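You operate a simulated robot arm through the tools that you are given. There is no shell and no other tool. Be economical: measure what you need, move in short steps, check, and stop when the job is done.

Carry out the task below with a simulated two-armed robot. There is one attempt and no reset: what you move stays moved.

JOB
Holding the dock, swap the orange probe for the blue one.
Fine: dock off first, on again after; stand the orange probe in the orange tray. Set down upright: what you pick out. Where these are worked on the way, their far stop is far enough and under half their travel is too little: switch of the grey dock.

The check looks at the end state, three seconds after you hand in, the way a careful person would. Anything else that was tipped, shoved, dropped, spilled or broken makes it a failure.

ROBOT AND FRAMES
Two 7-joint arms with two-finger parallel grippers on one trunk, on a base that drives. Base frame: it is fixed to the floor where the robot stands at the start and does not move with it; the origin is under the middle of the robot, x ahead of it, y to its left, z up; the surface under the hand at the start is at about z = 760. Units: mm, rad, N and s.
The left shoulder is at the start at [50, 168, 1157], the right one opposite. With the tool pointing down near the work surface each hand reaches from about 100 to 640 mm from the robot's upright axis, wherever it stands, measured 20 degrees to its own side. Places, roughly: switch of the grey dock [600, 0, 800]. Payload 1.57 kg a hand.
Tool frame (each hand has its own): the origin (TCP) lies between the finger pads and is the grasp point; the fingertips stand 30 mm ahead of it; z points along the fingers, y is the line along which they close. Largest opening 80 mm; finger width 17, thickness 12; the body of the gripper, 40 by 82 mm, starts 80 mm behind the TCP.
Orientation is that of the tool frame in the base frame, as a unit quaternion [w, x, y, z]. With the fingers straight down and closing along the base's y, the tool's x points along the base's -x, its y along +y and its z along -z.

CONTROLS
- The arms move only by the tool drive_tool. It takes "left_series", "right_series" or both (then of equal length, played together; a hand with none holds still); each is a list of rows, each an object of numbers (a shift or turn left out is 0, a gripper value left out holds the last): "tx", "ty", "tz": the shift along the tool's x, y, z in units of 100 mm (1.0 is 100 mm); "rx", "ry", "rz": the turn, a rotation vector about the tool's x, y, z in units of 180 degrees (1.0 is 180 degrees); "fingers": the gripper command, from -1 (shut) to 1 (fully open), values between in proportion. In form: [{"tx": .., "ty": .., "tz": .., "rx": .., "ry": .., "rz": .., "fingers": ..}, ...]. A call has 1 to 8 rows; each row is the pose to reach, as a shift and turn from the pose commanded when the call began, along the tool's axes at that moment. A call with a number of a shift or a turn outside -1 to 1 is refused whole. A row lasts 0.2 s, in which the tool goes at most 50 mm and 0.15 rad; a call with a longer step from one row to the next is refused whole, and so is a gripper value outside its range. Where a pose cannot be reached the arm comes as near as it can. A force on the tool above 40 N (or 10 N above the force at the start of the call, whichever is more), or a blocked arm, ends the call early, and 0.2 s more pass. Each finger travels about 45 mm/s and halts on what it meets, pressing with about 36 N; the grip force reading is that of the motor and also rises with nothing between the fingers. The clock runs only during rows and for 0.2 s after the last one: add rows that repeat a pose to give the fingers time. It gives the time, the measured TCP pose, the force on the tool (base axes), the opening and the grip force at its end, in the units of the frame above (readings bear some noise), with the torque about the TCP (base axes, N m) and any sound that the robot's microphone picked up, and new pictures: "show" is both (left out), scene, wrist or none (wrist: the cameras of the hands that moved).
- Cameras (640 x 400 px; columns grow to the right, rows downward): "scene" is now at [124.8, 10.6, 1365.5]; the picture's right is [0.11, -0.99, 0.00], its down [-0.59, -0.07, -0.80] and it looks along [0.80, 0.09, -0.60] (base axes); focal length 267 px, centre (320, 200). "left" rides on the left gripper at [72, 7, -122] in its tool frame; the picture's right is [-0.09, 1.00, 0.00], its down [-0.84, -0.08, -0.54] and it looks along [-0.54, -0.05, 0.84] (tool axes); focal length 238 px, centre (320, 200). "right" rides on the right gripper at [72, -7, -122] in its tool frame; the picture's right is [0.09, 1.00, 0.00], its down [-0.84, 0.08, -0.54] and it looks along [-0.54, 0.05, 0.84] (tool axes); focal length 238 px, centre (320, 200). There is no depth. A picture from a camera that has moved, and an enlarged one, comes with that camera's place and axes in the base frame and with its lens.
- lift_body(by): slides the trunk up (or, below 0, down) by that many mm; the arms and the scene camera ride with it, the base frame stays. It gives what a move gives, with no picture.
- steer(legs): drives the robot by 1 to 6 legs, each [ahead, left, turn to the left] in mm, mm and rad, along the robot's own axes; the way and the turn of a leg run together, so that a leg with both is an arc; at most 1500 mm and 3.142 rad a leg. The arms and the cameras ride along, it lands a little off, and it stops where it bumps. It gives what a move gives, and a new picture of the scene camera.
- aim_head(pan, tilt): turns the head with the scene camera to pan (to the left, within 1.396 rad either way) and tilt (down, from -0.506 to 1.204), counted from straight ahead of the robot. It gives what a move gives, and a new picture of the scene camera.
- enlarge(camera, box): a new picture of the part [left, top, right, bottom] of that camera's present view, enlarged. The clock stands still meanwhile.
- close_job(): hands the job in; it is judged then, once.

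Go step by step. Nothing tells you exact positions but the pictures and the camera data: compare them with the known pose of the tool, close in by small moves and look again before you grip or let go. The budget is 120 turns and 260 pictures, counting those below and the enlarged ones. Unless the task says otherwise, let go and move clear before handing in, and close with one line.

The tools are called after "Request:" as name(argument=value, ...) on one line, values as JSON. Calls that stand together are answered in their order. drive_tool: Moves the arms, as the interface text tells. Its arguments: {"type":"object","properties":{"left_series":{"type":"array"},"right_series":{"type":"array"},"show":{"type":"string","enum":["both","scene","wrist","none"]}},"required":[]} The other tools are called the same way: lift_body (by) slides the trunk up or down; steer (legs) drives the base; aim_head (pan, tilt) turns the head that bears the scene camera; enlarge (camera, box) takes an enlarged picture of a part of a camera's view; close_job () hands the job in.

At the start:

```text
time_s: 0.0
left_eef_pos: [428.5, 202.3, 1123.3]
left_tcp_rot: [0.0, -0.001, 1.0, 0.0]
left_force: [-0.4, 0.2, 0.0]
left_ft_torque: [0.0, 0.0, -0.02]
left_gripper_width: 80.0
left_gripper_force: 0.0
right_eef_pos: [441.2, -172.6, 1089.9]
right_tcp_rot: [0.0, 0.0, 1.0, -0.001]
right_force: [0.3, -0.2, 0.9]
right_ft_torque: [0.03, -0.01, 0.03]
right_gripper_width: 79.8
right_gripper_force: 0.1
trunk travel left (down, up): [-325.0, 118.0]
robot x, y, heading: [-2.1, 1.6, -0.001]
head pan, tilt: [0.113, 0.637]
```

scene: 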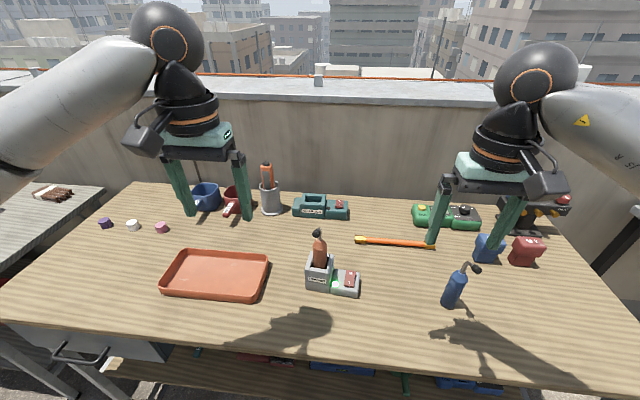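
right: 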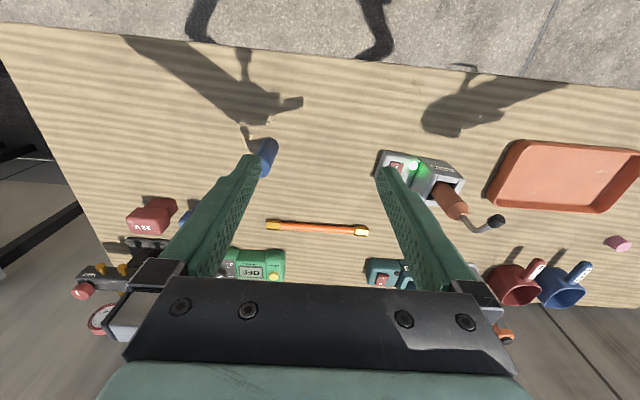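
left: 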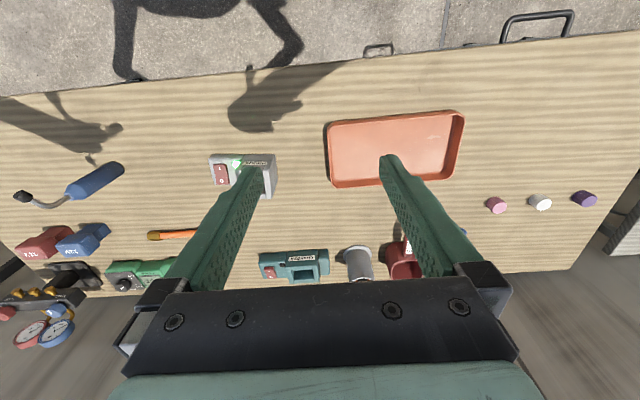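

I see the grey dock near the middle with the orange probe in it, the blue probe standing to the right and the orange tray to the left. First I look closer.

Request:
enlarge(camera="scene", box=[270, 210, 390, 310])

Request:
enlarge(camera="scene", box=[410, 230, 530, 330])

Request:
enlarge(camera="right", box=[350, 120, 520, 260])

Request:
enlarge(camera="left", box=[190, 130, 310, 220])

```text
4.00 times, centred on (330, 260) of scene
camera zoom: at [124.8, 10.6, 1365.5], right [0.11, -0.99, 0.0], down [-0.59, -0.07, -0.8], along [0.8, 0.09, -0.6], focal length 1068 px, centre (280, -40)
```

zoom: 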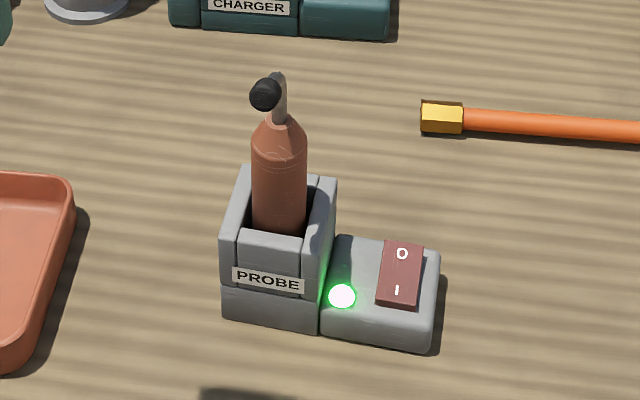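

```text
4.00 times, centred on (470, 280) of scene
camera zoom: at [124.8, 10.6, 1365.5], right [0.11, -0.99, 0.0], down [-0.59, -0.07, -0.8], along [0.8, 0.09, -0.6], focal length 1068 px, centre (-280, -120)
```

zoom: 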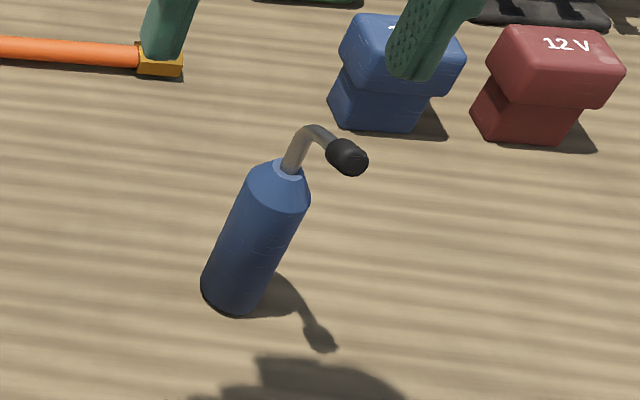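

```text
2.86 times, centred on (435, 190) of right
camera zoom: at [369.6, -179.6, 1212.5], right [-0.09, 1.0, 0.0], down [0.84, 0.08, 0.54], along [0.54, 0.05, -0.84], focal length 681 px, centre (-9, 229)
```

zoom: 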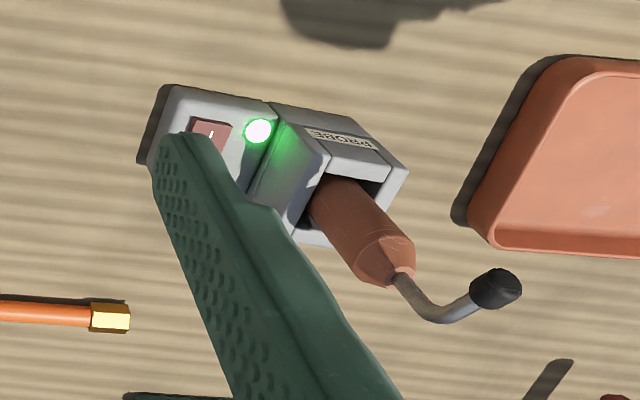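

```text
4.44 times, centred on (250, 175) of left
camera zoom: at [356.2, 209.8, 1245.4], right [0.09, 1.0, 0.0], down [0.84, -0.08, 0.54], along [0.54, -0.05, -0.84], focal length 1059 px, centre (631, 311)
```

zoom: 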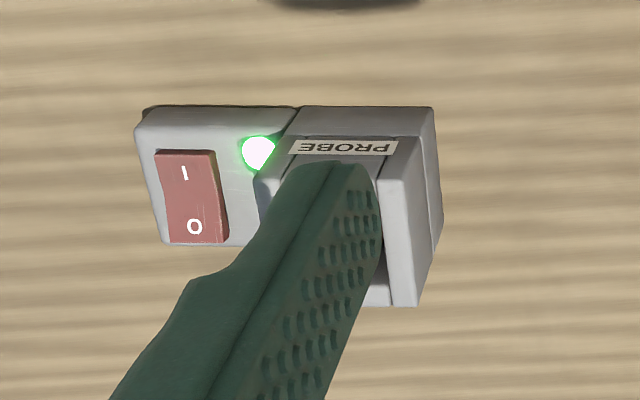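

The dock looks about 65 mm wide and 70–80 mm deep, which matters for how I hold it. I shift the left hand aside for a clear view of the dock.

Request:
drive_tool(left_series=[{"ty": 0.4, "tz": 0.2}, {"ty": 0.6, "tz": 0.5}, {"ty": 0.6, "tz": 0.9}, {"ty": 0.6, "tz": 0.9}], right_series=[{"ty": -0.3}, {"ty": -0.6}, {"ty": -0.8}, {"ty": -0.8}], show="both")

Request:
enlarge(camera="left", box=[60, 80, 260, 240])

Request:
enlarge(camera="scene", box=[290, 220, 370, 300])

```text
time_s: 1.0
left_eef_pos: [428.7, 263.2, 1032.4]
left_tcp_rot: [0.0, -0.001, 1.0, 0.0]
left_force: [-0.6, 0.3, -1.0]
left_ft_torque: [0.0, 0.03, 0.01]
left_gripper_width: 79.9
left_gripper_force: 0.1
right_eef_pos: [441.2, -253.3, 1090.9]
right_tcp_rot: [-0.001, 0.0, 1.0, 0.0]
right_force: [-0.3, -0.2, 0.5]
right_ft_torque: [0.01, 0.03, 0.02]
right_gripper_width: 80.2
right_gripper_force: 0.2
trunk travel left (down, up): [-325.0, 118.0]
robot x, y, heading: [1.0, -1.6, 0.004]
head pan, tilt: [0.113, 0.637]
camera scene: at [124.8, 10.6, 1365.6], right [0.11, -0.99, 0.0], down [-0.59, -0.07, -0.8], along [0.8, 0.09, -0.6], focal length 267 px, centre (320, 200)
camera right: at [369.0, -260.0, 1212.1], right [-0.09, 1.0, 0.0], down [0.84, 0.08, 0.54], along [0.54, 0.05, -0.84], focal length 238 px, centre (320, 200)
camera left: at [356.5, 270.4, 1155.7], right [0.09, 1.0, 0.0], down [0.84, -0.08, 0.54], along [0.54, -0.05, -0.84], focal length 238 px, centre (320, 200)
```

scene: 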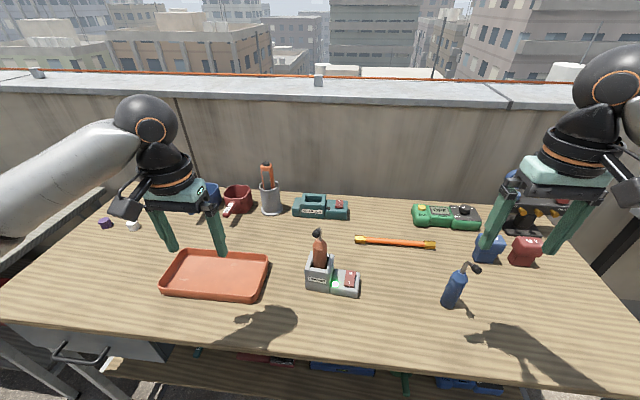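
right: 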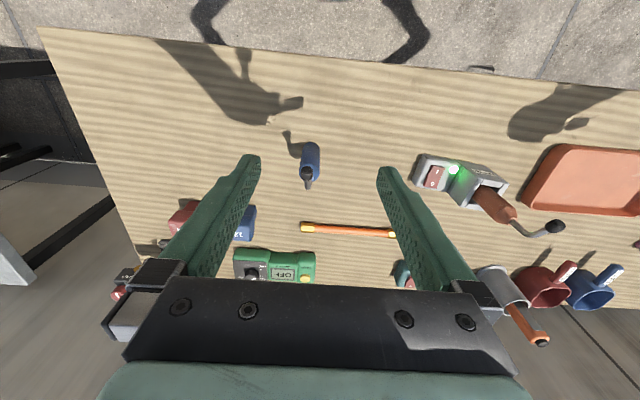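
left: 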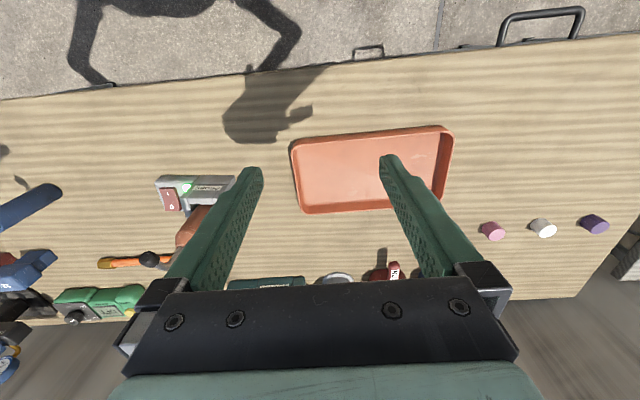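

```text
2.50 times, centred on (160, 160) of left
camera zoom: at [356.5, 270.4, 1155.7], right [0.09, 1.0, 0.0], down [0.84, -0.08, 0.54], along [0.54, -0.05, -0.84], focal length 596 px, centre (720, 300)
```

zoom: 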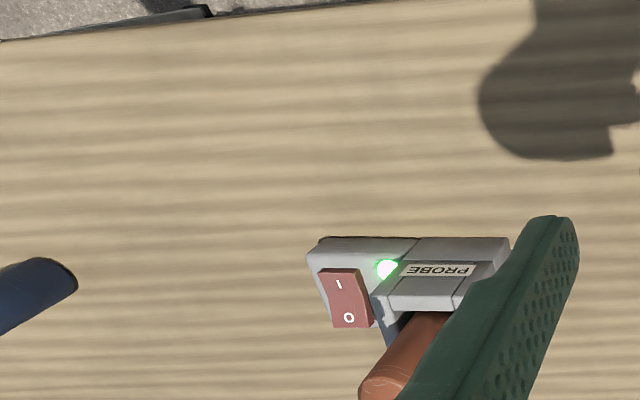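

```text
5.00 times, centred on (330, 260) of scene
camera zoom: at [124.8, 10.6, 1365.6], right [0.11, -0.99, 0.0], down [-0.59, -0.07, -0.8], along [0.8, 0.09, -0.6], focal length 1335 px, centre (270, -100)
```

zoom: 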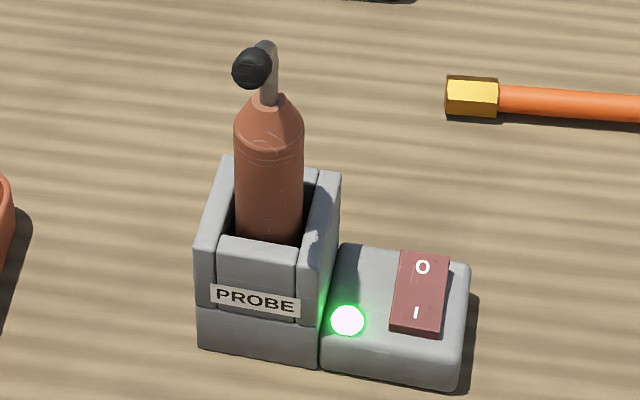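

The socket block is about 63 × 60 mm and 82 mm high. It is centred near [570, 61], turned about -4°, with the switch's O end at about [572, -17]. I'll hold the block front-to-back with the left hand from the left, so I turn that hand in the air first.

Request:
drive_tool(left_series=[{"rz": 0.04}, {"rz": 0.08}, {"rz": 0.12}, {"rz": 0.16}, {"rz": 0.2}, {"rz": 0.24}, {"rz": 0.28}, {"rz": 0.32}], show="none")

Request:
drive_tool(left_series=[{"rz": 0.04}, {"rz": 0.08}, {"rz": 0.12}, {"rz": 0.16}, {"rz": 0.2}, {"rz": 0.2}], show="scene")

```text
time_s: 2.8
left_eef_pos: [429.2, 262.8, 1032.3]
left_tcp_rot: [-0.001, 0.483, 0.876, 0.0]
left_force: [-0.3, -0.2, 0.0]
left_ft_torque: [0.01, 0.01, 0.02]
left_gripper_width: 79.8
left_gripper_force: 0.1
right_eef_pos: [440.5, -252.8, 1089.8]
right_tcp_rot: [0.0, 0.0, 1.0, 0.0]
right_force: [0.2, 0.5, -0.1]
right_ft_torque: [-0.02, 0.01, 0.03]
right_gripper_width: 80.0
right_gripper_force: 0.0
trunk travel left (down, up): [-325.0, 118.0]
robot x, y, heading: [1.3, 0.5, 0.004]
head pan, tilt: [0.113, 0.637]
```

```text
time_s: 4.2
left_eef_pos: [428.2, 262.4, 1031.5]
left_tcp_rot: [0.0, 0.729, 0.685, 0.0]
left_force: [0.2, 0.1, 0.0]
left_ft_torque: [-0.02, 0.03, 0.0]
left_gripper_width: 80.2
left_gripper_force: 0.1
right_eef_pos: [440.6, -253.2, 1090.1]
right_tcp_rot: [0.001, 0.001, 1.0, 0.0]
right_force: [-0.2, -0.2, -0.7]
right_ft_torque: [-0.01, -0.01, 0.01]
right_gripper_width: 80.1
right_gripper_force: 0.1
trunk travel left (down, up): [-325.0, 118.0]
robot x, y, heading: [-0.0, 0.3, -0.001]
head pan, tilt: [0.113, 0.637]
camera scene: at [124.8, 10.6, 1365.5], right [0.11, -0.99, 0.0], down [-0.59, -0.07, -0.8], along [0.8, 0.09, -0.6], focal length 267 px, centre (320, 200)
```

scene: 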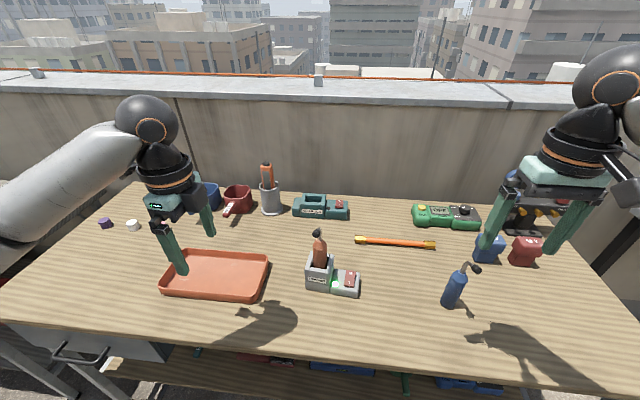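

The turn worked. Now I tilt the left hand 40° so its fingers point right and down, moving it halfway towards the dock.

Request:
drive_tool(left_series=[{"tx": -0.08, "ty": 0.12, "tz": 0.1, "ry": -0.04}, {"tx": -0.16, "ty": 0.25, "tz": 0.2, "ry": -0.08}, {"tx": -0.24, "ty": 0.37, "tz": 0.3, "ry": -0.12}, {"tx": -0.32, "ty": 0.5, "tz": 0.4, "ry": -0.16}, {"tx": -0.4, "ty": 0.62, "tz": 0.5, "ry": -0.2}, {"tx": -0.48, "ty": 0.74, "tz": 0.6, "ry": -0.222}, {"tx": -0.48, "ty": 0.74, "tz": 0.6, "ry": -0.222}])

```text
time_s: 5.8
left_eef_pos: [500.8, 209.8, 972.0]
left_tcp_rot: [0.235, 0.684, 0.644, -0.25]
left_force: [-0.3, 0.6, -0.5]
left_ft_torque: [0.0, -0.02, -0.01]
left_gripper_width: 80.1
left_gripper_force: 0.0
right_eef_pos: [439.7, -252.6, 1091.3]
right_tcp_rot: [0.0, 0.001, 1.0, 0.0]
right_force: [0.3, 0.4, -0.6]
right_ft_torque: [-0.03, -0.01, -0.01]
right_gripper_width: 79.9
right_gripper_force: 0.0
trunk travel left (down, up): [-325.0, 118.0]
robot x, y, heading: [-0.8, -4.9, -0.001]
head pan, tilt: [0.113, 0.637]
camera scene: at [124.8, 10.6, 1365.6], right [0.11, -0.99, 0.0], down [-0.59, -0.07, -0.8], along [0.8, 0.09, -0.6], focal length 267 px, centre (320, 200)
camera left: at [513.6, 343.9, 1020.3], right [0.99, -0.13, 0.06], down [-0.1, -0.29, 0.95], along [-0.11, -0.95, -0.3], focal length 238 px, centre (320, 200)
```

scene: 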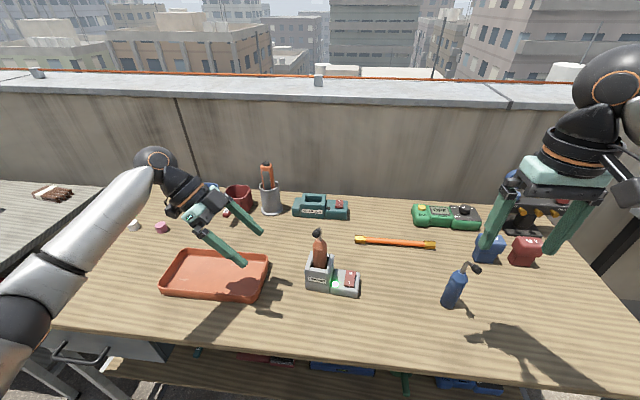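
left: 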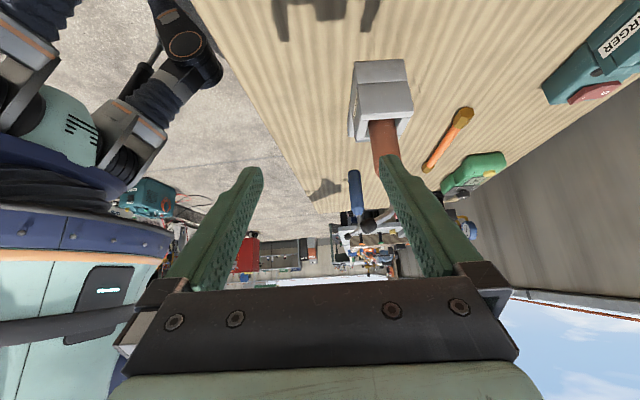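

The tilted pose works. I move to the pre-grasp point in line with the block.

Request:
drive_tool(left_series=[{"tx": 0.02, "ty": 0.2, "tz": 0.2}, {"tx": 0.04, "ty": 0.45, "tz": 0.45}, {"tx": 0.07, "ty": 0.7, "tz": 0.7}, {"tx": 0.07, "ty": 0.78, "tz": 0.93}, {"tx": 0.07, "ty": 0.78, "tz": 0.93}])

Request:
enlarge(camera="scene", box=[230, 200, 390, 300])

```text
time_s: 7.0
left_eef_pos: [574.8, 151.5, 895.2]
left_tcp_rot: [0.234, 0.685, 0.644, -0.249]
left_force: [-0.3, -0.5, -0.5]
left_ft_torque: [-0.01, 0.0, 0.01]
left_gripper_width: 79.7
left_gripper_force: 0.1
right_eef_pos: [439.7, -252.7, 1091.0]
right_tcp_rot: [0.001, 0.0, 1.0, 0.0]
right_force: [0.3, -0.3, -0.3]
right_ft_torque: [0.03, 0.0, -0.02]
right_gripper_width: 80.3
right_gripper_force: 0.1
trunk travel left (down, up): [-325.0, 118.0]
robot x, y, heading: [2.6, -1.6, 0.004]
head pan, tilt: [0.113, 0.637]
camera scene: at [124.8, 10.7, 1365.5], right [0.11, -0.99, 0.0], down [-0.59, -0.07, -0.8], along [0.8, 0.09, -0.6], focal length 267 px, centre (320, 200)
camera left: at [588.4, 284.4, 944.9], right [0.99, -0.13, 0.06], down [-0.1, -0.29, 0.95], along [-0.11, -0.95, -0.3], focal length 238 px, centre (320, 200)
```

scene: 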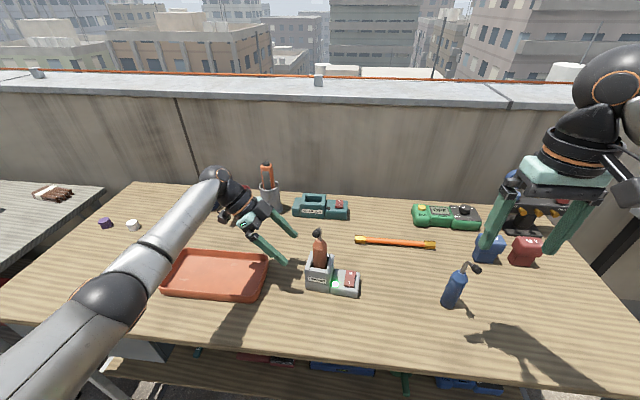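
left: 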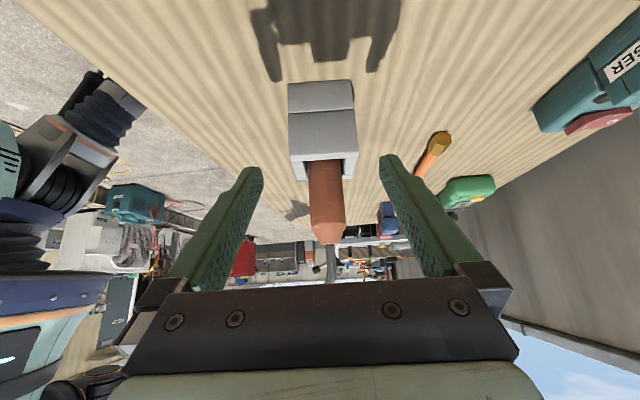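

```text
4.00 times, centred on (310, 250) of scene
camera zoom: at [124.8, 10.7, 1365.5], right [0.11, -0.99, 0.0], down [-0.59, -0.07, -0.8], along [0.8, 0.09, -0.6], focal length 1068 px, centre (360, 0)
```

zoom: 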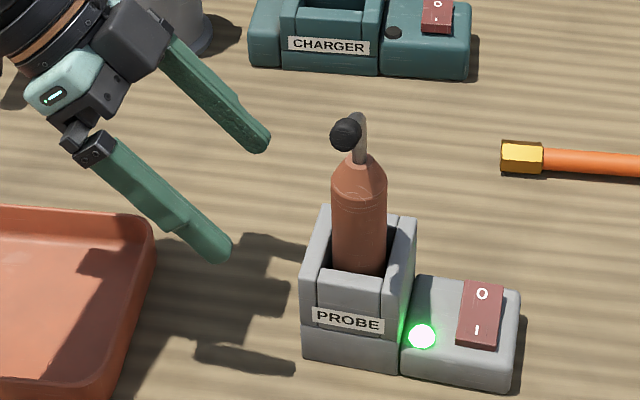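

The block is well centred between the open fingers. I advance along the tool and check before closing.

Request:
drive_tool(left_series=[{"tz": 0.25}, {"tz": 0.5}, {"tz": 0.75}, {"tz": 0.95}, {"tz": 1.0}, {"tz": 1.0}])

Request:
enlarge(camera="scene", box=[250, 210, 390, 310])

```text
time_s: 8.4
left_eef_pos: [568.1, 86.1, 819.5]
left_tcp_rot: [0.234, 0.685, 0.644, -0.249]
left_force: [-0.4, 0.5, -0.5]
left_ft_torque: [0.01, -0.01, 0.03]
left_gripper_width: 80.0
left_gripper_force: 0.0
right_eef_pos: [441.2, -253.6, 1091.0]
right_tcp_rot: [0.0, 0.001, 1.0, 0.001]
right_force: [-0.4, 0.0, 1.0]
right_ft_torque: [0.04, -0.05, 0.01]
right_gripper_width: 80.2
right_gripper_force: 0.1
trunk travel left (down, up): [-325.0, 118.0]
robot x, y, heading: [0.5, -2.8, -0.001]
head pan, tilt: [0.113, 0.637]
camera scene: at [124.8, 10.6, 1365.5], right [0.11, -0.99, 0.0], down [-0.59, -0.07, -0.8], along [0.8, 0.09, -0.6], focal length 267 px, centre (320, 200)
camera left: at [583.7, 219.8, 867.9], right [0.99, -0.13, 0.06], down [-0.1, -0.29, 0.95], along [-0.11, -0.95, -0.3], focal length 238 px, centre (320, 200)
```

scene: 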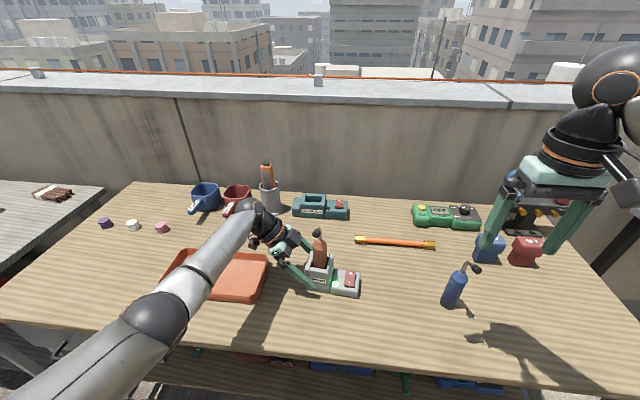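
left: 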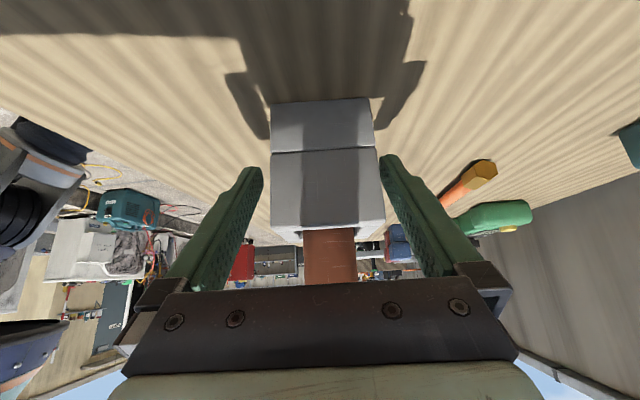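

```text
4.00 times, centred on (320, 260) of scene
camera zoom: at [124.8, 10.6, 1365.5], right [0.11, -0.99, 0.0], down [-0.59, -0.07, -0.8], along [0.8, 0.09, -0.6], focal length 1068 px, centre (320, -40)
```

zoom: 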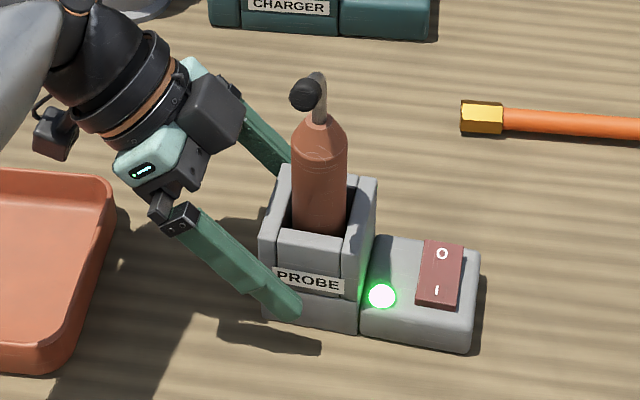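

The block sits about 3 mm towards +x of the finger centre. I correct that, advance a little and close.

Request:
drive_tool(left_series=[{"ty": 0.03, "tz": 0.05}, {"ty": 0.03, "tz": 0.05}, {"ty": 0.03, "tz": 0.05, "fingers": 0.6}, {"ty": 0.03, "tz": 0.05, "fingers": 0.3}, {"ty": 0.03, "tz": 0.05, "fingers": -1}, {"ty": 0.03, "tz": 0.05, "fingers": -1}])

Request:
enlarge(camera="scene", box=[250, 210, 390, 310])

```text
time_s: 9.8
left_eef_pos: [572.7, 82.8, 817.6]
left_tcp_rot: [0.234, 0.685, 0.644, -0.249]
left_force: [-1.1, 0.9, 0.4]
left_ft_torque: [-0.09, 0.26, -0.17]
left_gripper_width: 64.3
left_gripper_force: 36.2
right_eef_pos: [439.9, -252.3, 1090.8]
right_tcp_rot: [0.0, 0.0, 1.0, 0.0]
right_force: [-0.9, 0.5, -0.6]
right_ft_torque: [0.01, 0.0, 0.0]
right_gripper_width: 79.8
right_gripper_force: 0.0
trunk travel left (down, up): [-325.0, 118.0]
robot x, y, heading: [0.5, 1.6, 0.003]
head pan, tilt: [0.113, 0.637]
camera scene: at [124.6, 10.7, 1365.6], right [0.11, -0.99, 0.0], down [-0.59, -0.07, -0.8], along [0.8, 0.09, -0.6], focal length 267 px, centre (320, 200)
camera left: at [586.3, 217.0, 864.5], right [0.99, -0.13, 0.06], down [-0.09, -0.29, 0.95], along [-0.11, -0.95, -0.3], focal length 238 px, centre (320, 200)
```

scene: 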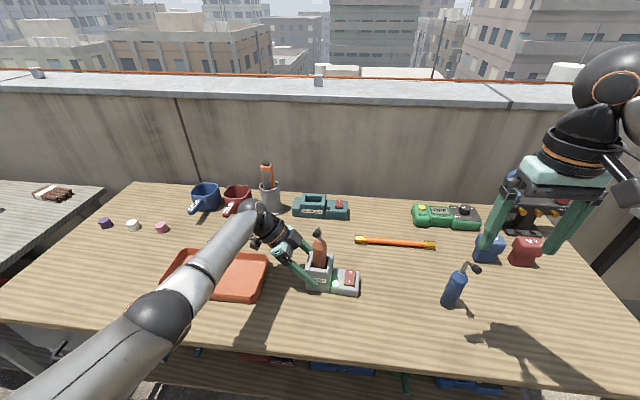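
left: 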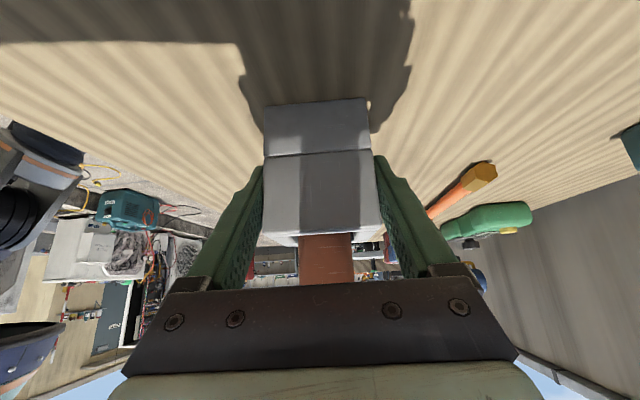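

```text
4.00 times, centred on (320, 260) of scene
camera zoom: at [124.6, 10.7, 1365.6], right [0.11, -0.99, 0.0], down [-0.59, -0.07, -0.8], along [0.8, 0.09, -0.6], focal length 1068 px, centre (320, -40)
```

zoom: 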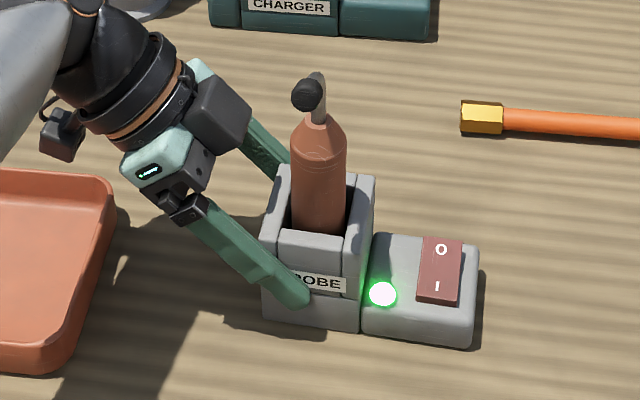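

The dock is held (64 mm grip). Now I bring the right hand, closed, above the O end of the switch.

Request:
drive_tool(right_series=[{"tx": -0.3, "ty": 0.3, "fingers": -1}, {"tx": -0.6, "ty": 0.6}, {"tx": -0.9, "ty": 0.9}, {"tx": -1.0, "ty": 1.0, "tz": 0.3}, {"tx": -1.0, "ty": 1.0, "tz": 0.6}, {"tx": -1.0, "ty": 1.0, "tz": 0.6}], show="none")

Request:
drive_tool(right_series=[{"tx": -0.08, "ty": 0.35, "tz": 0.1}, {"tx": -0.16, "ty": 0.7, "tz": 0.2}, {"tx": -0.24, "ty": 1.0, "tz": 0.3}, {"tx": -0.3, "ty": 1.0, "tz": 0.6}, {"tx": -0.33, "ty": 1.0, "tz": 0.9}, {"tx": -0.33, "ty": 1.0, "tz": 0.9}])

```text
time_s: 11.2
left_eef_pos: [571.4, 84.0, 815.8]
left_tcp_rot: [0.234, 0.684, 0.644, -0.249]
left_force: [-0.6, -0.6, 1.2]
left_ft_torque: [-0.2, 0.24, -0.12]
left_gripper_width: 63.8
left_gripper_force: 36.2
right_eef_pos: [541.5, -153.1, 1030.0]
right_tcp_rot: [0.0, 0.0, 1.0, 0.0]
right_force: [-0.7, -0.6, -0.8]
right_ft_torque: [-0.02, -0.02, -0.05]
right_gripper_width: 0.0
right_gripper_force: 21.3
trunk travel left (down, up): [-325.0, 118.0]
robot x, y, heading: [3.3, 1.6, 0.004]
head pan, tilt: [0.113, 0.637]
```

```text
time_s: 12.6
left_eef_pos: [572.4, 83.9, 815.7]
left_tcp_rot: [0.234, 0.684, 0.644, -0.249]
left_force: [-0.5, 0.8, 1.5]
left_ft_torque: [-0.31, 0.26, -0.12]
left_gripper_width: 63.8
left_gripper_force: 36.2
right_eef_pos: [574.6, -53.7, 940.5]
right_tcp_rot: [0.001, 0.0, 1.0, 0.0]
right_force: [0.0, 0.6, 0.5]
right_ft_torque: [0.0, -0.02, 0.0]
right_gripper_width: 0.0
right_gripper_force: 21.1
trunk travel left (down, up): [-325.0, 118.0]
robot x, y, heading: [-0.7, 4.5, 0.004]
head pan, tilt: [0.113, 0.637]
camera scene: at [124.7, 10.7, 1365.6], right [0.11, -0.99, 0.0], down [-0.59, -0.07, -0.8], along [0.8, 0.09, -0.6], focal length 267 px, centre (320, 200)
camera right: at [503.4, -60.1, 1062.6], right [-0.09, 1.0, 0.0], down [0.84, 0.08, 0.54], along [0.54, 0.05, -0.84], focal length 238 px, centre (320, 200)
```

scene: 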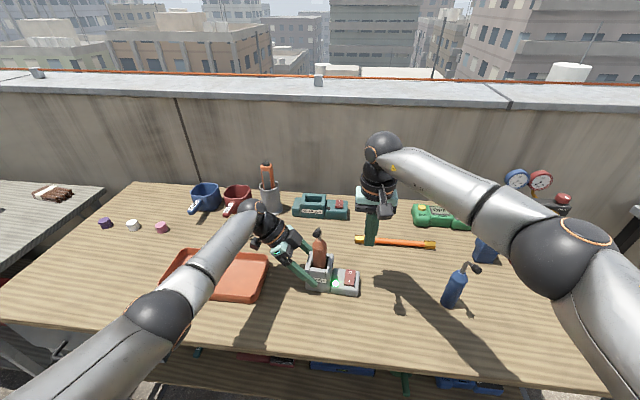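
right: 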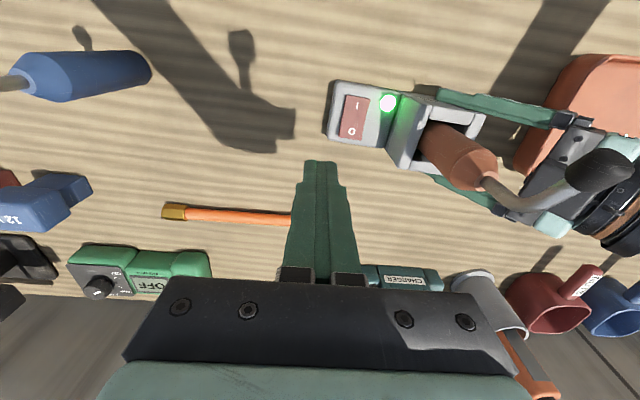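

The O end of the rocker is at about [578, -18]. I lower the right hand to just above it.

Request:
drive_tool(right_series=[{"tx": -0.03, "ty": 0.36}, {"tx": -0.03, "ty": 0.36, "tz": 0.4}, {"tx": -0.03, "ty": 0.36, "tz": 0.8}, {"tx": -0.03, "ty": 0.36, "tz": 0.8}])

Request:
enlarge(camera="scene", box=[290, 230, 390, 310])

```text
time_s: 13.6
left_eef_pos: [572.3, 82.5, 816.8]
left_tcp_rot: [0.234, 0.684, 0.644, -0.249]
left_force: [0.5, -0.2, 2.2]
left_ft_torque: [-0.11, 0.24, -0.03]
left_gripper_width: 63.9
left_gripper_force: 36.1
right_eef_pos: [576.8, -16.8, 860.8]
right_tcp_rot: [0.0, 0.0, 1.0, 0.0]
right_force: [-0.1, 0.0, 0.7]
right_ft_torque: [-0.03, 0.0, -0.01]
right_gripper_width: 0.0
right_gripper_force: 20.8
trunk travel left (down, up): [-325.0, 118.0]
robot x, y, heading: [0.4, -0.9, 0.001]
head pan, tilt: [0.113, 0.637]
camera scene: at [124.7, 10.6, 1365.6], right [0.11, -0.99, 0.0], down [-0.59, -0.07, -0.8], along [0.8, 0.09, -0.6], focal length 267 px, centre (320, 200)
camera right: at [505.5, -23.9, 983.2], right [-0.09, 1.0, 0.0], down [0.84, 0.08, 0.54], along [0.54, 0.05, -0.84], focal length 238 px, centre (320, 200)
```

scene: 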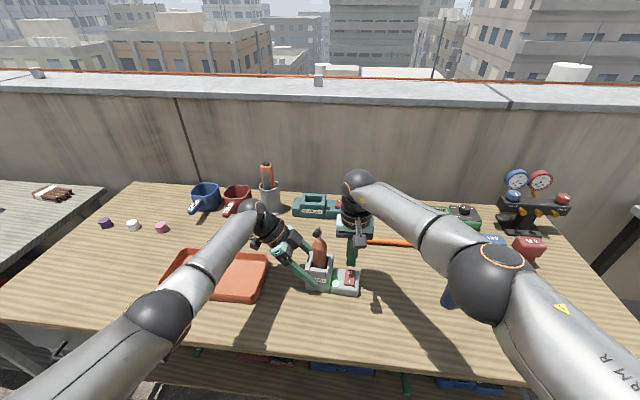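
right: 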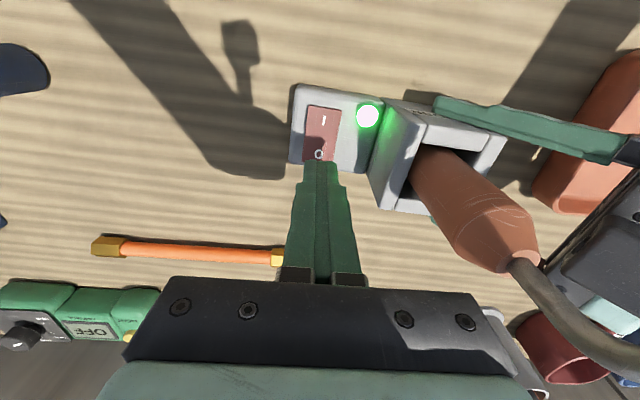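

```text
5.00 times, centred on (340, 270) of scene
camera zoom: at [124.7, 10.6, 1365.6], right [0.11, -0.99, 0.0], down [-0.59, -0.07, -0.8], along [0.8, 0.09, -0.6], focal length 1335 px, centre (220, -150)
```

zoom: 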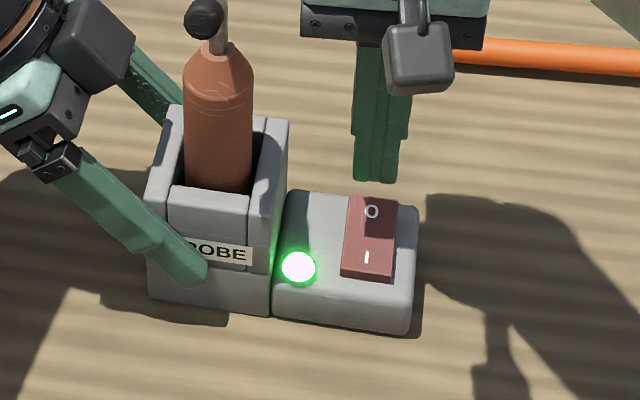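

The closed tips are above the O end. I press down in small steps.

Request:
drive_tool(right_series=[{"tz": 0.1}, {"tz": 0.2}, {"tz": 0.25}, {"tz": 0.28}, {"tz": 0.31}, {"tz": 0.34}])

Request:
enlarge(camera="scene", box=[290, 230, 390, 310])

```text
time_s: 15.0
left_eef_pos: [572.4, 82.8, 816.0]
left_tcp_rot: [0.234, 0.684, 0.644, -0.25]
left_force: [4.0, -1.1, -0.6]
left_ft_torque: [-0.18, 0.37, 0.21]
left_gripper_width: 63.8
left_gripper_force: 36.0
right_eef_pos: [576.7, -15.8, 829.8]
right_tcp_rot: [0.002, -0.001, 1.0, 0.0]
right_force: [1.1, -1.5, 16.1]
right_ft_torque: [0.05, 0.09, 0.19]
right_gripper_width: 0.1
right_gripper_force: 20.9
trunk travel left (down, up): [-325.0, 118.0]
robot x, y, heading: [-0.6, 0.7, 0.004]
head pan, tilt: [0.113, 0.637]
camera scene: at [124.2, 10.5, 1365.9], right [0.11, -0.99, 0.0], down [-0.59, -0.07, -0.8], along [0.8, 0.09, -0.59], focal length 267 px, centre (320, 200)
camera right: at [505.0, -23.9, 951.1], right [-0.09, 1.0, 0.0], down [0.83, 0.08, 0.55], along [0.54, 0.05, -0.84], focal length 238 px, centre (320, 200)
```

scene: 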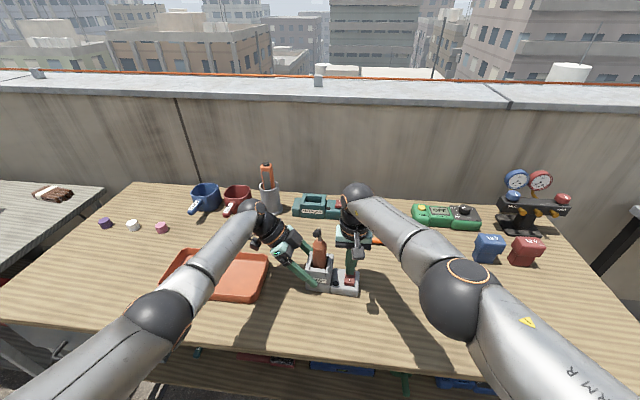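
right: 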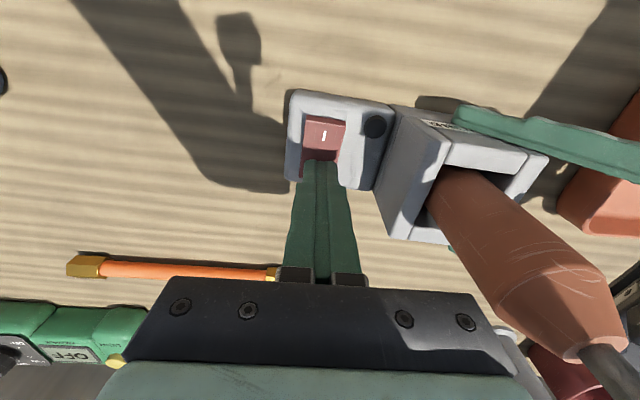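

```text
5.00 times, centred on (340, 270) of scene
camera zoom: at [124.2, 10.5, 1365.9], right [0.11, -0.99, 0.0], down [-0.59, -0.07, -0.8], along [0.8, 0.09, -0.59], focal length 1335 px, centre (220, -150)
```

zoom: 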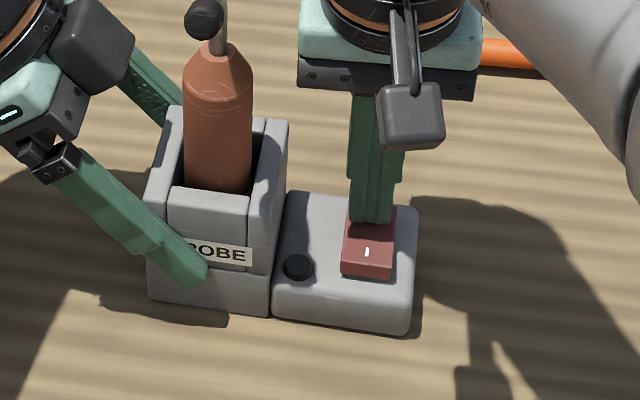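

The LED went out. I press a touch more so the rocker is at its stop, then retreat up.

Request:
drive_tool(right_series=[{"tz": 0.04}, {"tz": 0.06}, {"tz": 0.06}], show="none")

Request:
drive_tool(right_series=[{"tz": -0.2}, {"tz": -0.5}, {"tz": -0.9, "ty": -0.3}, {"tz": -1.0, "ty": -0.7, "fingers": 1}, {"tz": -1.0, "ty": -1.0, "fingers": 1}, {"tz": -1.0, "ty": -1.0, "fingers": 1}], show="scene")

Request:
enlarge(camera="scene", box=[290, 210, 390, 310])

```text
time_s: 15.5
left_eef_pos: [572.1, 84.0, 816.1]
left_tcp_rot: [0.235, 0.683, 0.645, -0.248]
left_force: [-0.6, 1.0, 4.7]
left_ft_torque: [-0.09, 0.67, -0.27]
left_gripper_width: 63.7
left_gripper_force: 35.4
right_eef_pos: [577.3, -17.3, 830.9]
right_tcp_rot: [0.005, -0.002, 1.0, 0.001]
right_force: [-1.7, 0.0, 8.7]
right_ft_torque: [0.0, 0.12, 0.04]
right_gripper_width: 0.0
right_gripper_force: 21.3
trunk travel left (down, up): [-325.0, 118.0]
robot x, y, heading: [-0.6, 1.4, 0.001]
head pan, tilt: [0.113, 0.637]
stopped in row 2 (right hand): the force on the tool passed its limit at 42 N (the readings are from after the stop); the commanded pose is now the measured one
```

```text
time_s: 16.9
left_eef_pos: [572.2, 83.9, 815.1]
left_tcp_rot: [0.235, 0.684, 0.645, -0.248]
left_force: [-2.2, 3.6, 13.3]
left_ft_torque: [-0.48, 0.71, -0.15]
left_gripper_width: 63.9
left_gripper_force: 35.9
right_eef_pos: [577.0, -117.1, 927.9]
right_tcp_rot: [0.004, -0.002, 1.0, 0.001]
right_force: [0.5, -0.5, 0.3]
right_ft_torque: [-0.03, -0.01, 0.0]
right_gripper_width: 67.7
right_gripper_force: 0.1
trunk travel left (down, up): [-325.0, 118.0]
robot x, y, heading: [-1.8, 0.6, 0.0]
head pan, tilt: [0.113, 0.637]
camera scene: at [123.5, 10.6, 1365.8], right [0.11, -0.99, 0.0], down [-0.59, -0.07, -0.8], along [0.8, 0.09, -0.59], focal length 267 px, centre (320, 200)
```

scene: 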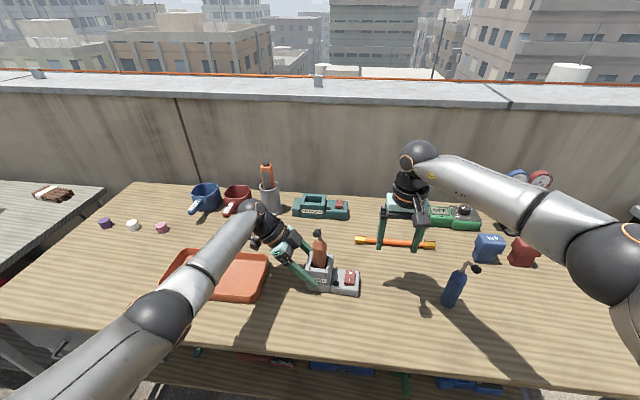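

```text
4.00 times, centred on (340, 260) of scene
camera zoom: at [123.5, 10.6, 1365.8], right [0.11, -0.99, 0.0], down [-0.59, -0.07, -0.8], along [0.8, 0.09, -0.59], focal length 1068 px, centre (240, -40)
```

zoom: 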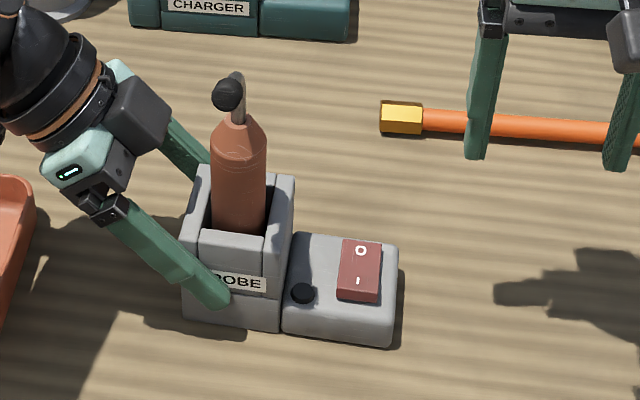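

The dock is off. Next I tip the right hand forward about 65° while pulling it back, to take the probe body from the front below its bent neck.

Request:
drive_tool(right_series=[{"tx": 0.15, "ry": -0.045, "fingers": 1}, {"tx": 0.3, "ry": -0.09}, {"tx": 0.45, "ry": -0.135}, {"tx": 0.6, "ry": -0.18}, {"tx": 0.75, "ry": -0.225}, {"tx": 0.9, "ry": -0.27}, {"tx": 1.0, "ry": -0.315}, {"tx": 1.0, "ry": -0.36}])

```text
time_s: 18.7
left_eef_pos: [570.8, 84.0, 815.4]
left_tcp_rot: [0.233, 0.685, 0.645, -0.247]
left_force: [-0.3, 6.3, 15.3]
left_ft_torque: [-0.89, 0.49, -0.29]
left_gripper_width: 63.9
left_gripper_force: 36.0
right_eef_pos: [475.8, -117.0, 929.7]
right_tcp_rot: [0.54, -0.001, 0.841, 0.003]
right_force: [0.1, -1.4, 0.3]
right_ft_torque: [0.06, 0.0, 0.07]
right_gripper_width: 80.1
right_gripper_force: 0.1
trunk travel left (down, up): [-325.0, 118.0]
robot x, y, heading: [1.8, -1.3, -0.004]
head pan, tilt: [0.113, 0.637]
camera scene: at [123.5, 9.3, 1365.7], right [0.11, -0.99, 0.0], down [-0.59, -0.07, -0.8], along [0.8, 0.09, -0.59], focal length 267 px, centre (320, 200)
camera right: at [336.1, -124.4, 913.2], right [-0.04, 1.0, -0.08], down [-0.15, 0.07, 0.99], along [0.99, 0.05, 0.14], focal length 238 px, centre (320, 200)
```

scene: 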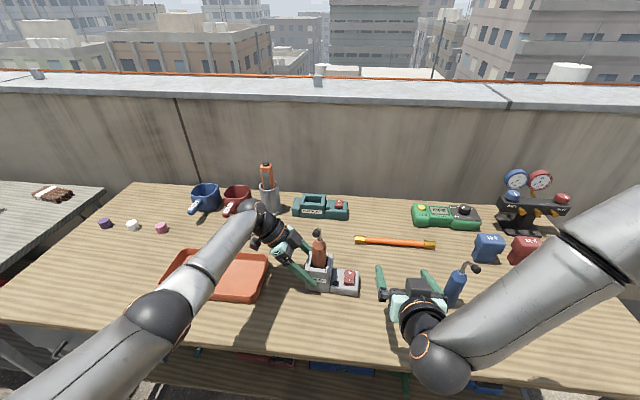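
right: 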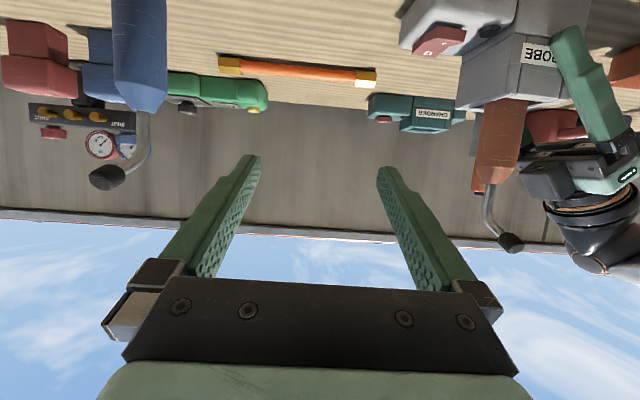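

The pose is reachable, and the side view puts the probe's shoulder at z ≈ 892 and the block's top at ≈ 844. I line up in front of the probe at z ≈ 870.

Request:
drive_tool(right_series=[{"ty": 0.3, "tx": 0.1}, {"ty": 0.6, "tx": 0.2}, {"ty": 0.9, "tx": 0.3}, {"ty": 0.9, "tx": 0.3}], show="none")

Request:
drive_tool(right_series=[{"ty": 0.3, "tx": 0.1}, {"ty": 0.6, "tx": 0.2, "tz": 0.05}, {"ty": 0.88, "tx": 0.29, "tz": 0.1}, {"ty": 0.88, "tx": 0.29, "tz": 0.1}])

Request:
enlarge(camera="scene", box=[250, 210, 390, 310])

```text
time_s: 19.7
left_eef_pos: [572.5, 82.8, 815.7]
left_tcp_rot: [0.235, 0.684, 0.645, -0.248]
left_force: [-0.1, 1.6, 15.6]
left_ft_torque: [0.47, 0.21, -0.01]
left_gripper_width: 64.0
left_gripper_force: 36.5
right_eef_pos: [463.7, -27.3, 899.9]
right_tcp_rot: [0.539, 0.0, 0.842, 0.001]
right_force: [0.3, 0.8, -0.3]
right_ft_torque: [0.0, -0.01, 0.01]
right_gripper_width: 80.0
right_gripper_force: 0.1
trunk travel left (down, up): [-325.0, 118.0]
robot x, y, heading: [1.2, -3.1, -0.001]
head pan, tilt: [0.113, 0.637]
```

```text
time_s: 20.7
left_eef_pos: [572.5, 84.4, 815.8]
left_tcp_rot: [0.235, 0.683, 0.646, -0.247]
left_force: [1.2, 1.1, 16.0]
left_ft_torque: [0.46, 0.15, 0.0]
left_gripper_width: 63.9
left_gripper_force: 36.0
right_eef_pos: [460.1, 62.1, 869.6]
right_tcp_rot: [0.539, -0.001, 0.842, 0.001]
right_force: [-0.3, 0.3, 0.2]
right_ft_torque: [0.03, -0.03, -0.01]
right_gripper_width: 80.2
right_gripper_force: 0.1
trunk travel left (down, up): [-325.0, 118.0]
robot x, y, heading: [0.4, -2.0, 0.003]
head pan, tilt: [0.113, 0.637]
camera scene: at [123.4, 10.3, 1365.8], right [0.11, -0.99, 0.0], down [-0.59, -0.07, -0.8], along [0.8, 0.09, -0.59], focal length 267 px, centre (320, 200)
camera right: at [319.3, 53.9, 855.2], right [-0.04, 1.0, -0.08], down [-0.14, 0.08, 0.99], along [0.99, 0.05, 0.14], focal length 238 px, centre (320, 200)
```

scene: 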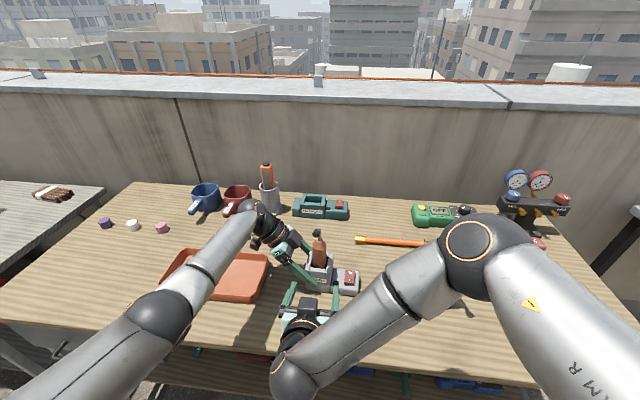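
right: 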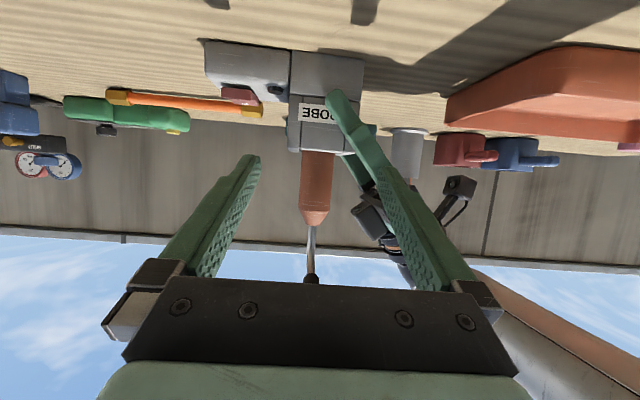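

```text
4.00 times, centred on (320, 260) of scene
camera zoom: at [123.4, 10.3, 1365.8], right [0.11, -0.99, 0.0], down [-0.59, -0.07, -0.8], along [0.8, 0.09, -0.59], focal length 1068 px, centre (320, -40)
```

zoom: 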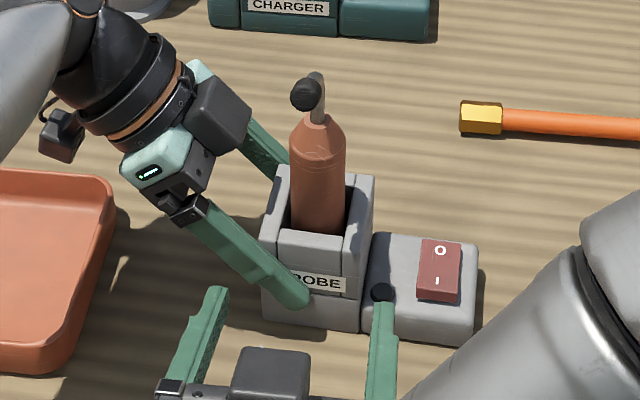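

The probe is centred. I narrow the right opening to 56 mm to stay clear of the left hand, then advance horizontally.

Request:
drive_tool(right_series=[{"fingers": 0.4, "ty": -0.01}, {"fingers": 0.4, "tz": 0.25, "tx": -0.114, "ty": -0.01}, {"tz": 0.5, "tx": -0.228, "ty": -0.01}, {"tz": 0.75, "tx": -0.342, "ty": -0.01}, {"tz": 0.98, "tx": -0.448, "ty": -0.01}, {"tz": 0.98, "tx": -0.448, "ty": -0.01}])

Request:
enlarge(camera="scene", box=[250, 210, 390, 310])

```text
time_s: 22.1
left_eef_pos: [572.4, 82.9, 815.4]
left_tcp_rot: [0.235, 0.684, 0.645, -0.247]
left_force: [0.9, 1.3, 16.4]
left_ft_torque: [0.49, 0.15, 0.01]
left_gripper_width: 63.7
left_gripper_force: 36.4
right_eef_pos: [567.7, 59.2, 868.6]
right_tcp_rot: [0.54, -0.001, 0.842, 0.001]
right_force: [-0.3, 0.1, 0.1]
right_ft_torque: [-0.01, 0.02, -0.03]
right_gripper_width: 55.9
right_gripper_force: 0.2
trunk travel left (down, up): [-325.0, 118.0]
robot x, y, heading: [1.0, -0.3, -0.004]
head pan, tilt: [0.113, 0.637]
camera scene: at [123.4, 10.3, 1365.8], right [0.11, -0.99, 0.0], down [-0.59, -0.07, -0.8], along [0.8, 0.09, -0.59], focal length 267 px, centre (320, 200)
camera right: at [427.3, 52.1, 854.8], right [-0.04, 1.0, -0.08], down [-0.14, 0.08, 0.99], along [0.99, 0.05, 0.14], focal length 238 px, centre (320, 200)
```

scene: 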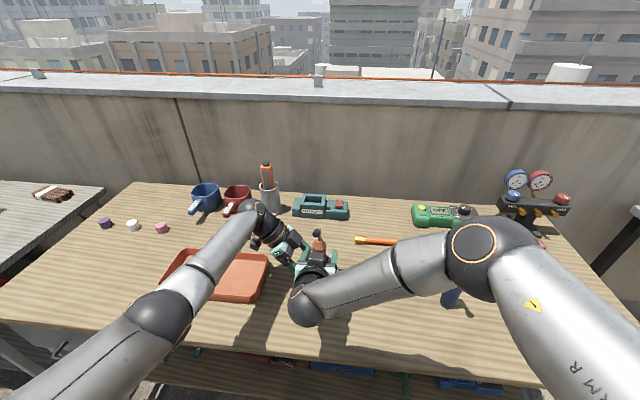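
right: 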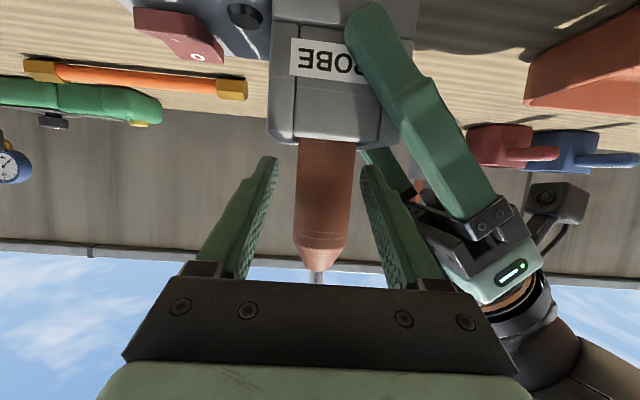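

```text
4.00 times, centred on (320, 260) of scene
camera zoom: at [123.4, 10.3, 1365.8], right [0.11, -0.99, 0.0], down [-0.59, -0.07, -0.8], along [0.8, 0.09, -0.59], focal length 1068 px, centre (320, -40)
```

zoom: 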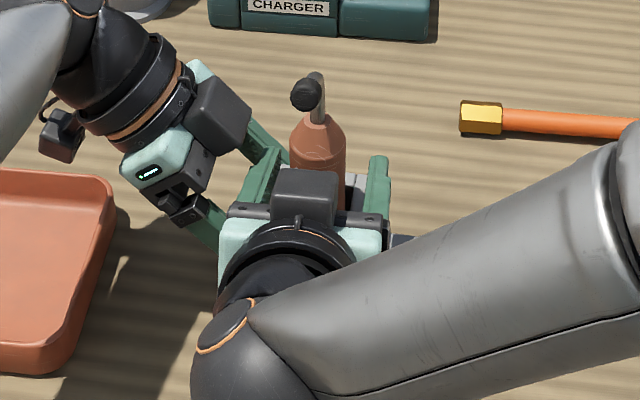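

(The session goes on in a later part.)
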